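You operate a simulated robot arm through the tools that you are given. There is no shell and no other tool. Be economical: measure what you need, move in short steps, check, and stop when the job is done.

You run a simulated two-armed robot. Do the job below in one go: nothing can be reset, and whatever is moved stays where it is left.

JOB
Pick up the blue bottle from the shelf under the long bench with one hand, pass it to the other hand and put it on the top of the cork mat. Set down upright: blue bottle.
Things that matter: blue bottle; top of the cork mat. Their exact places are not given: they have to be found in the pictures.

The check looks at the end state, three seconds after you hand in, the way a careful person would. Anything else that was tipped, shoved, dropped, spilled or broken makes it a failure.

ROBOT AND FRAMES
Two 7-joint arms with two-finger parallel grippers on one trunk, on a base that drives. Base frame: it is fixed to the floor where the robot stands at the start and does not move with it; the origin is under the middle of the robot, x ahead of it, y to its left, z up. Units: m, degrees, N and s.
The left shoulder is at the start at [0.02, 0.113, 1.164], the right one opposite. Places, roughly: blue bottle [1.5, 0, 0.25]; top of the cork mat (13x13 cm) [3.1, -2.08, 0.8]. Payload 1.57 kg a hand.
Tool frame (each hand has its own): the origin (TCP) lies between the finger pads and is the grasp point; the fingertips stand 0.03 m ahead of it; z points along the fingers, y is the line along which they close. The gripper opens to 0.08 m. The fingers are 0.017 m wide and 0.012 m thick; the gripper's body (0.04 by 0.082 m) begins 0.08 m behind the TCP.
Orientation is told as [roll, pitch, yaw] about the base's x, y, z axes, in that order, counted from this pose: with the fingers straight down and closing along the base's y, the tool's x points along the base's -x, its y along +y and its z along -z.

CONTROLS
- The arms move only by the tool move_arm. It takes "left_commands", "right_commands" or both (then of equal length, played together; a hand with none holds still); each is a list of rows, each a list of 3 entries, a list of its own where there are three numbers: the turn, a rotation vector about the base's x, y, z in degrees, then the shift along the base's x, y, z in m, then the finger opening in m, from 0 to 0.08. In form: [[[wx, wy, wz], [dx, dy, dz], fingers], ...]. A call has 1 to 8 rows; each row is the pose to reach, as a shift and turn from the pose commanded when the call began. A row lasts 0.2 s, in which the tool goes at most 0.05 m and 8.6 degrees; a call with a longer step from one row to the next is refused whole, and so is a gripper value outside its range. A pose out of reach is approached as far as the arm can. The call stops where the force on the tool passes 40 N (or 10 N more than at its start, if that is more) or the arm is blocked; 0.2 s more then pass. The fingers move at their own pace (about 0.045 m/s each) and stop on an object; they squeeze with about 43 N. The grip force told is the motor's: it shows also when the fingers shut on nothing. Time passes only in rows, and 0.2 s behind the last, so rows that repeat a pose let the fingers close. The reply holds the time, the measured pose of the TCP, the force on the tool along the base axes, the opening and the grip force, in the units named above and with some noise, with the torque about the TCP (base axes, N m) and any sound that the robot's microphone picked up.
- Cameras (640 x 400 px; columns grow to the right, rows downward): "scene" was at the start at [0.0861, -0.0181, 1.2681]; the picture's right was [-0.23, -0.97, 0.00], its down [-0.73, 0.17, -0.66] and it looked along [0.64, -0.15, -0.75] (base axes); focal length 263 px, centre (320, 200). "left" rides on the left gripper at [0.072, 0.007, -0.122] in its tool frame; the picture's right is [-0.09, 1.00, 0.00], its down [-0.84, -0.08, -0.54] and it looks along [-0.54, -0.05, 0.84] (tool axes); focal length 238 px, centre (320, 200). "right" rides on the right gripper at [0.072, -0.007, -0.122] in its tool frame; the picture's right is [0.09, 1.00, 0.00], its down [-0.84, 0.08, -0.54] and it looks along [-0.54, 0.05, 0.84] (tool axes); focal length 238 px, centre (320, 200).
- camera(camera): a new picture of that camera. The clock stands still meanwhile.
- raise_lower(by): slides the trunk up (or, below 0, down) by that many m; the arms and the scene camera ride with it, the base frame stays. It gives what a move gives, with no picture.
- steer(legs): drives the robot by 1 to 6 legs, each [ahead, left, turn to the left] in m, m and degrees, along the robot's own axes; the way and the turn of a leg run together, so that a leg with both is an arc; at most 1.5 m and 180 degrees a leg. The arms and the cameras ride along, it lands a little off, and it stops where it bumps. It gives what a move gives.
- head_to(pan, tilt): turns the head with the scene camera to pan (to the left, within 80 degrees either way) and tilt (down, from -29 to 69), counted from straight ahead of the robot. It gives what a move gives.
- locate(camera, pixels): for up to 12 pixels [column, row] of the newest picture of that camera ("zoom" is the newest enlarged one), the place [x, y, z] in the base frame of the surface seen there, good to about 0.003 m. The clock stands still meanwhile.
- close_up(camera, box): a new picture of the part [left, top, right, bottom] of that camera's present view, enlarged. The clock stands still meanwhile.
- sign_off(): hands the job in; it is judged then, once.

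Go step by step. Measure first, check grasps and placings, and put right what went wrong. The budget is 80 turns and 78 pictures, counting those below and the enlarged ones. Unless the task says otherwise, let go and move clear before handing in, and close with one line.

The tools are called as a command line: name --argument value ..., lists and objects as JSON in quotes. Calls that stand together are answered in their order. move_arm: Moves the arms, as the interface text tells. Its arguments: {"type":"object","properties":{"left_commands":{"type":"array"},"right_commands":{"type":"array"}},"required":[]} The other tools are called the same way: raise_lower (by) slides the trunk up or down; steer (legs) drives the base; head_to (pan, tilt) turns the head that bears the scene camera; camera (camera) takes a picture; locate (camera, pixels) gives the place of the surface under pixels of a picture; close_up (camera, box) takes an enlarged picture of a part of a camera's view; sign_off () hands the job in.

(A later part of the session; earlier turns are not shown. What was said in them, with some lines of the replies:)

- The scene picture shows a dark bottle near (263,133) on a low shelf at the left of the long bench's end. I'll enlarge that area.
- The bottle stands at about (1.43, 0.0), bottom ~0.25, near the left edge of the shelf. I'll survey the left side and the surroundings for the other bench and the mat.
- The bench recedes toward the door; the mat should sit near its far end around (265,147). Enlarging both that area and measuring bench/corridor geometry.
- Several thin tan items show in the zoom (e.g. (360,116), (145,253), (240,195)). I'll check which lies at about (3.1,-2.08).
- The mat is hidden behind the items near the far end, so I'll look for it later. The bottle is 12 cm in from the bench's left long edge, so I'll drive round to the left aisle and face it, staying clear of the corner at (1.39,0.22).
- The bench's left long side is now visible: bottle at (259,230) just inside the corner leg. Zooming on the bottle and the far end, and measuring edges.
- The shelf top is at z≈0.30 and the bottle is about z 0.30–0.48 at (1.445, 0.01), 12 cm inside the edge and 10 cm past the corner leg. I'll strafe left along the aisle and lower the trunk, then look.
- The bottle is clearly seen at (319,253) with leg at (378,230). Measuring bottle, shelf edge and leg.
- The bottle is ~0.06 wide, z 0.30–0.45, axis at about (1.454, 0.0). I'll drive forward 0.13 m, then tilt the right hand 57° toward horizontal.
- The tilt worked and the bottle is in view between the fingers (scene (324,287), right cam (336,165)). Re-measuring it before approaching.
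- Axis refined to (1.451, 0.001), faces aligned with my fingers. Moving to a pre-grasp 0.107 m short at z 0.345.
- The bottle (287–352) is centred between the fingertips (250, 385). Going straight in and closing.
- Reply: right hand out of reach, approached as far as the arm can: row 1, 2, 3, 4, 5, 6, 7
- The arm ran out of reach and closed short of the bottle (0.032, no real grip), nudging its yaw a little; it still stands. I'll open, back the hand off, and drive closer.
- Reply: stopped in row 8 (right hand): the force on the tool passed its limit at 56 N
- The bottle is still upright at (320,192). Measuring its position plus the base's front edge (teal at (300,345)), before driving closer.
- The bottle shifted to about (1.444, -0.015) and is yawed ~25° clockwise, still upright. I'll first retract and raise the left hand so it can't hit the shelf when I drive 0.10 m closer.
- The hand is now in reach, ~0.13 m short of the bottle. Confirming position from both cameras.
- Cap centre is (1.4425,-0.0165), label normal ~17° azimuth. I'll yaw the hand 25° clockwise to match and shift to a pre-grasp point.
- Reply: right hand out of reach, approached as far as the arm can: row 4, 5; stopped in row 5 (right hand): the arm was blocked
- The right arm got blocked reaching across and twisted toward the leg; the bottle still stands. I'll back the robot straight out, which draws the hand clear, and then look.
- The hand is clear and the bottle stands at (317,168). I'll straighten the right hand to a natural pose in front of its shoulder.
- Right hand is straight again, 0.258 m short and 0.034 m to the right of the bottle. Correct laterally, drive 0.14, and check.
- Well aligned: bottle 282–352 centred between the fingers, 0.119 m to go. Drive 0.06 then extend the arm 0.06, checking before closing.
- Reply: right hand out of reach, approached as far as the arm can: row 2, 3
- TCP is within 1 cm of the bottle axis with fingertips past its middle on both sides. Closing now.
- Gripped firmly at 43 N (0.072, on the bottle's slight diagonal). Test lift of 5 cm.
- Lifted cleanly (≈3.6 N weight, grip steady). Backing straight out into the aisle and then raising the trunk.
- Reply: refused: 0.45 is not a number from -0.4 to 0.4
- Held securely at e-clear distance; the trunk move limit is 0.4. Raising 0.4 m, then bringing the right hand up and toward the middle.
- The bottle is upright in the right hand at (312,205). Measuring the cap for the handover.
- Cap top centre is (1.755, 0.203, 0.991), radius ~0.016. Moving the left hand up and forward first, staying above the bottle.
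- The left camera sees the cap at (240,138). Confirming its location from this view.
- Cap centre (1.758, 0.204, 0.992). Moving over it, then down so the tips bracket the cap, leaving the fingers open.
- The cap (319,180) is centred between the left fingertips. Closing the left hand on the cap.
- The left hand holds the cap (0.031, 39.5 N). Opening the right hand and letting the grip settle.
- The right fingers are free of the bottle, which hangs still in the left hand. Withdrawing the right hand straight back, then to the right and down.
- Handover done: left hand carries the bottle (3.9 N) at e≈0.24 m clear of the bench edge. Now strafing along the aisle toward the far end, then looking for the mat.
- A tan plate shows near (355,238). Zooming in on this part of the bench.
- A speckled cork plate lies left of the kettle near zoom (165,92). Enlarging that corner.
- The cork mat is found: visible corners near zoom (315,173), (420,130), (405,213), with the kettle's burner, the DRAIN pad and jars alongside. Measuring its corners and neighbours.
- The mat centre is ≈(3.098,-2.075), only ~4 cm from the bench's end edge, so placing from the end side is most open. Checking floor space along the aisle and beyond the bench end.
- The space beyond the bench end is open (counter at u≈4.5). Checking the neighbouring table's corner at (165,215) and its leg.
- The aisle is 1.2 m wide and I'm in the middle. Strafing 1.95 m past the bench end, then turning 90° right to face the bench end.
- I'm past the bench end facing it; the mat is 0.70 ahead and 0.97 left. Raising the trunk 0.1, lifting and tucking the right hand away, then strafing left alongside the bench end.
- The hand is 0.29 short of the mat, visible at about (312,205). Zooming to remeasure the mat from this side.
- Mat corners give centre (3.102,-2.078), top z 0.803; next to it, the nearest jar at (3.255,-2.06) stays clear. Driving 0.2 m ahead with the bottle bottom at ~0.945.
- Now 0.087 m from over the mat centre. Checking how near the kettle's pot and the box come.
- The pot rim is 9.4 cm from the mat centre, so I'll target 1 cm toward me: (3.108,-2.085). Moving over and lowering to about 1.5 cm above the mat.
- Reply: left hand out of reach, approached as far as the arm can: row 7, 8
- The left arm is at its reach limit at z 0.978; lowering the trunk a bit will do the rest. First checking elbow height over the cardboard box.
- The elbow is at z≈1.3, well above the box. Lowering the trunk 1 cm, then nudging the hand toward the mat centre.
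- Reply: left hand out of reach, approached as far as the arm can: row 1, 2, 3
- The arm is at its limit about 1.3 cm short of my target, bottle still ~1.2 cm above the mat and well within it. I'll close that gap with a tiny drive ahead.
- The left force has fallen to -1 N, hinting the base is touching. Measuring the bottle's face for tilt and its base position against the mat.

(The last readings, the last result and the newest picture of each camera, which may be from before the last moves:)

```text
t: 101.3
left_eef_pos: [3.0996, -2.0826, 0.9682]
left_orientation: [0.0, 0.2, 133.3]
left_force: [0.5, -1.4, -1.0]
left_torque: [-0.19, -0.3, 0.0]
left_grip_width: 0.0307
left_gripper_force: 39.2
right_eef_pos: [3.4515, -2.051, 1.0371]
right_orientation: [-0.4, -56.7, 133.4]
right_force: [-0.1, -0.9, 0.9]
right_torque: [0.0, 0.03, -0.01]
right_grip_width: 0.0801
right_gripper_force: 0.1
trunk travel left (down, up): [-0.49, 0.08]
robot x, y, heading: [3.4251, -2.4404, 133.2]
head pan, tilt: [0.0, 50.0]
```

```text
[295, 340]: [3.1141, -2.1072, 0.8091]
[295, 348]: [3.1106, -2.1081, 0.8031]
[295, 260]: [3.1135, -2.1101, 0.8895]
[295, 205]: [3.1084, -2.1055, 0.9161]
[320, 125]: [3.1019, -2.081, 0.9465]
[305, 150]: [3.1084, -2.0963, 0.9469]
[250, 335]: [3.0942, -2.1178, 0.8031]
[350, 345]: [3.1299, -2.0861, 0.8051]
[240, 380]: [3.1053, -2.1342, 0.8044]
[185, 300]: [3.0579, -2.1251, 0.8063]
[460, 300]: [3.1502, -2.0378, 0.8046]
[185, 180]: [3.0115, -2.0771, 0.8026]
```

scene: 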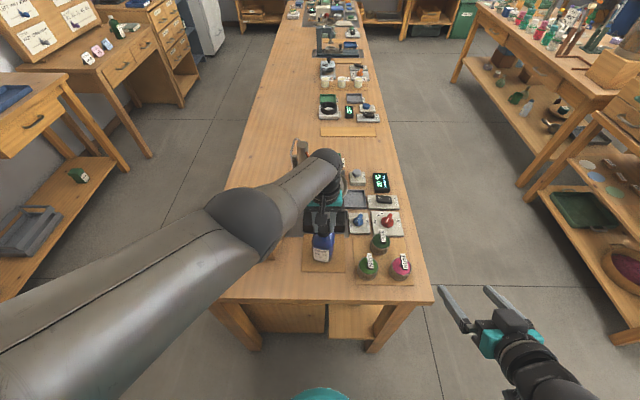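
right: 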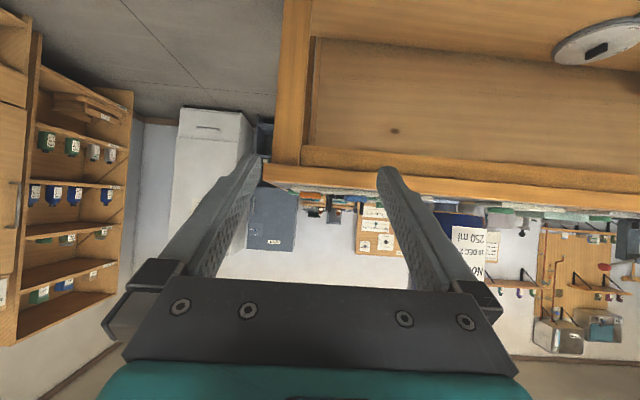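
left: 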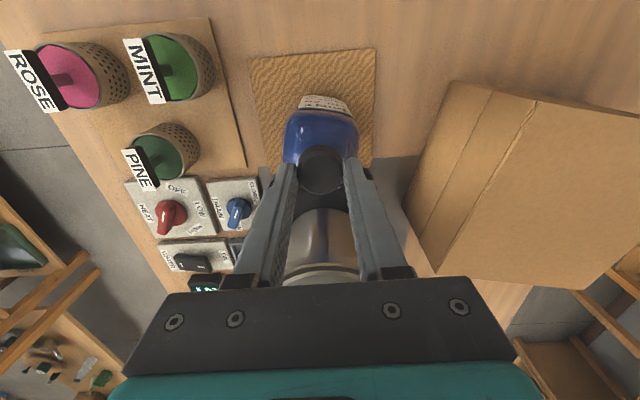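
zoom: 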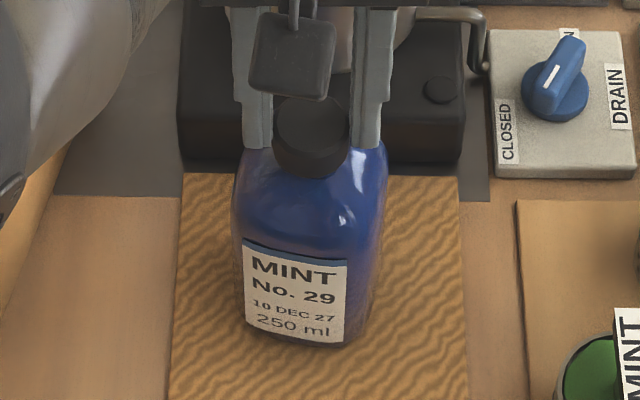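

The bottle's face is vertical and its base is at z≈0.803, resting on the mat (cap top 0.947). It sits ~1.4 cm from the mat centre, fully on it. Opening the left hand gently.

move_arm --left_commands '[[[0, 0, 0], [0, 0, 0], 0.035], [[0, 0, 0], [0, 0, 0], 0.045], [[0, 0, 0], [0, 0, 0], 0.06], [[0, 0, 0], [0, 0, 0], 0.07], [[0, 0, 0], [0, 0, 0], 0.07]]'

camera --camera "left"

close_up --camera "scene" --box '[256, 190, 416, 290]'

```text
t: 102.5
left_eef_pos: [3.0984, -2.0844, 0.9698]
left_orientation: [0.0, 0.2, 133.2]
left_force: [-0.3, -0.4, 0.8]
left_torque: [-0.01, -0.03, 0.02]
left_grip_width: 0.07
left_gripper_force: 0.1
right_eef_pos: [3.4524, -2.0497, 1.0387]
right_orientation: [-0.4, -56.7, 133.3]
right_force: [-0.1, 0.0, 0.7]
right_torque: [0.0, -0.01, 0.02]
right_grip_width: 0.08
right_gripper_force: 0.0
trunk travel left (down, up): [-0.49, 0.08]
robot x, y, heading: [3.4243, -2.4388, 133.3]
head pan, tilt: [0.0, 50.0]
```

```text
15 pictures are left
```

left: 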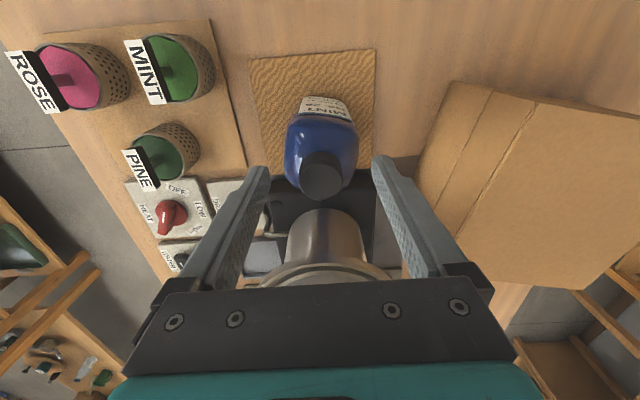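

```text
4.00 times, centred on (336, 240) of scene
```

zoom: 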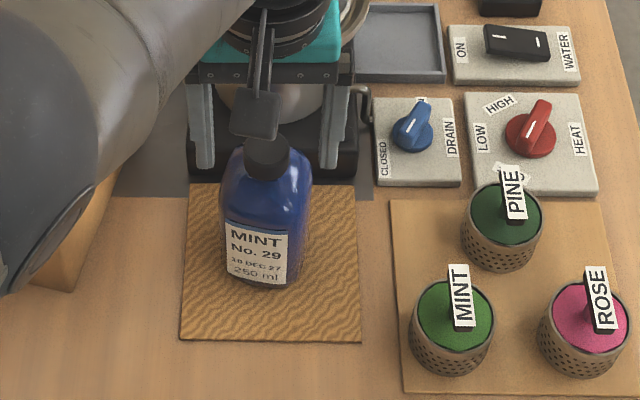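

The bottle stands by itself, upright on the mat. Lifting the left hand straight up.

move_arm --left_commands '[[[0, 0, 0], [0, 0, 0.02], 0.07], [[0, 0, 0], [0, 0, 0.05], 0.07], [[0, 0, 0], [0, 0, 0.085], 0.07], [[0, 0, 0], [0, 0, 0.12], 0.07], [[0, 0, 0], [0, 0, 0.12], 0.07]]'

steer --legs '[[-0.3, 0, 0]]'

camera --camera "scene"

close_up --camera "scene" --box '[240, 120, 400, 220]'

```text
t: 103.7
left_eef_pos: [3.099, -2.0847, 1.089]
left_orientation: [0.1, 0.1, 133.2]
left_force: [-1.3, -0.1, 0.5]
left_torque: [0.0, -0.01, 0.03]
left_grip_width: 0.0702
left_gripper_force: 0.1
right_eef_pos: [3.4499, -2.0499, 1.0384]
right_orientation: [-0.5, -56.8, 133.4]
right_force: [1.1, 0.5, -0.4]
right_torque: [-0.01, -0.03, -0.04]
right_grip_width: 0.08
right_gripper_force: 0.1
trunk travel left (down, up): [-0.49, 0.08]
robot x, y, heading: [3.4253, -2.4412, 133.0]
head pan, tilt: [0.0, 50.0]
```

```text
t: 105.7
left_eef_pos: [3.3027, -2.3023, 1.0889]
left_orientation: [-0.1, 0.1, 133.2]
left_force: [-0.1, -0.1, -0.1]
left_torque: [-0.02, 0.01, -0.01]
left_grip_width: 0.07
left_gripper_force: 0.1
right_eef_pos: [3.6564, -2.2686, 1.0374]
right_orientation: [-0.3, -56.8, 133.3]
right_force: [0.2, -0.7, -0.6]
right_torque: [0.0, -0.02, -0.02]
right_grip_width: 0.0802
right_gripper_force: 0.1
trunk travel left (down, up): [-0.49, 0.08]
robot x, y, heading: [3.6313, -2.6611, 133.2]
head pan, tilt: [0.0, 50.0]
```

```text
13 pictures are left
```

scene: 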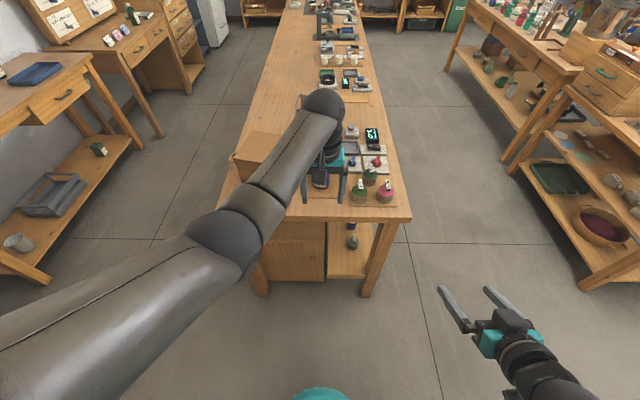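

```text
4.00 times, centred on (320, 170) of scene
```

zoom: 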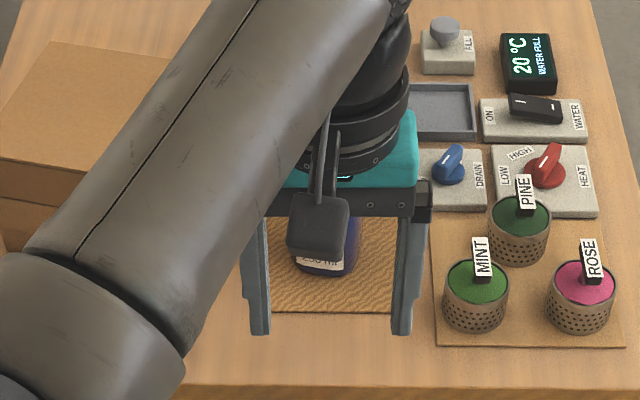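

The hand blocks the scene view, but the bottle's base shows standing on the mat. Checking with the left hand's camera.

camera --camera "left"

locate --camera "zoom" --pixels '[[320, 272], [320, 260]]'

```text
11 pictures are left
```

left: 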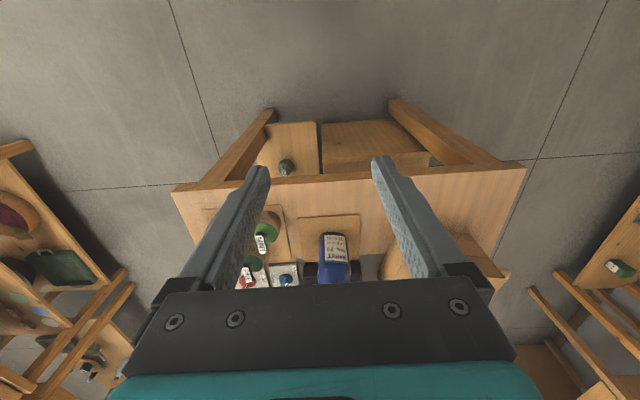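

```text
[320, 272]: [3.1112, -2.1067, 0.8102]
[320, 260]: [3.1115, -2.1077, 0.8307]
```

The left camera shows the bottle standing upright on the mat at (334,255), its position unchanged. Both hands are clear and nothing else was disturbed, so I'm handing in.

sign_off

```text
The job is handed in.
```

The blue bottle is standing upright on the cork mat, about 1.4 cm from its centre. I picked it up with the right hand and passed it to the left, which set it down. A first grasp fell short and turned the bottle slightly on the shelf, but it stayed upright, and I saw nothing else moved.
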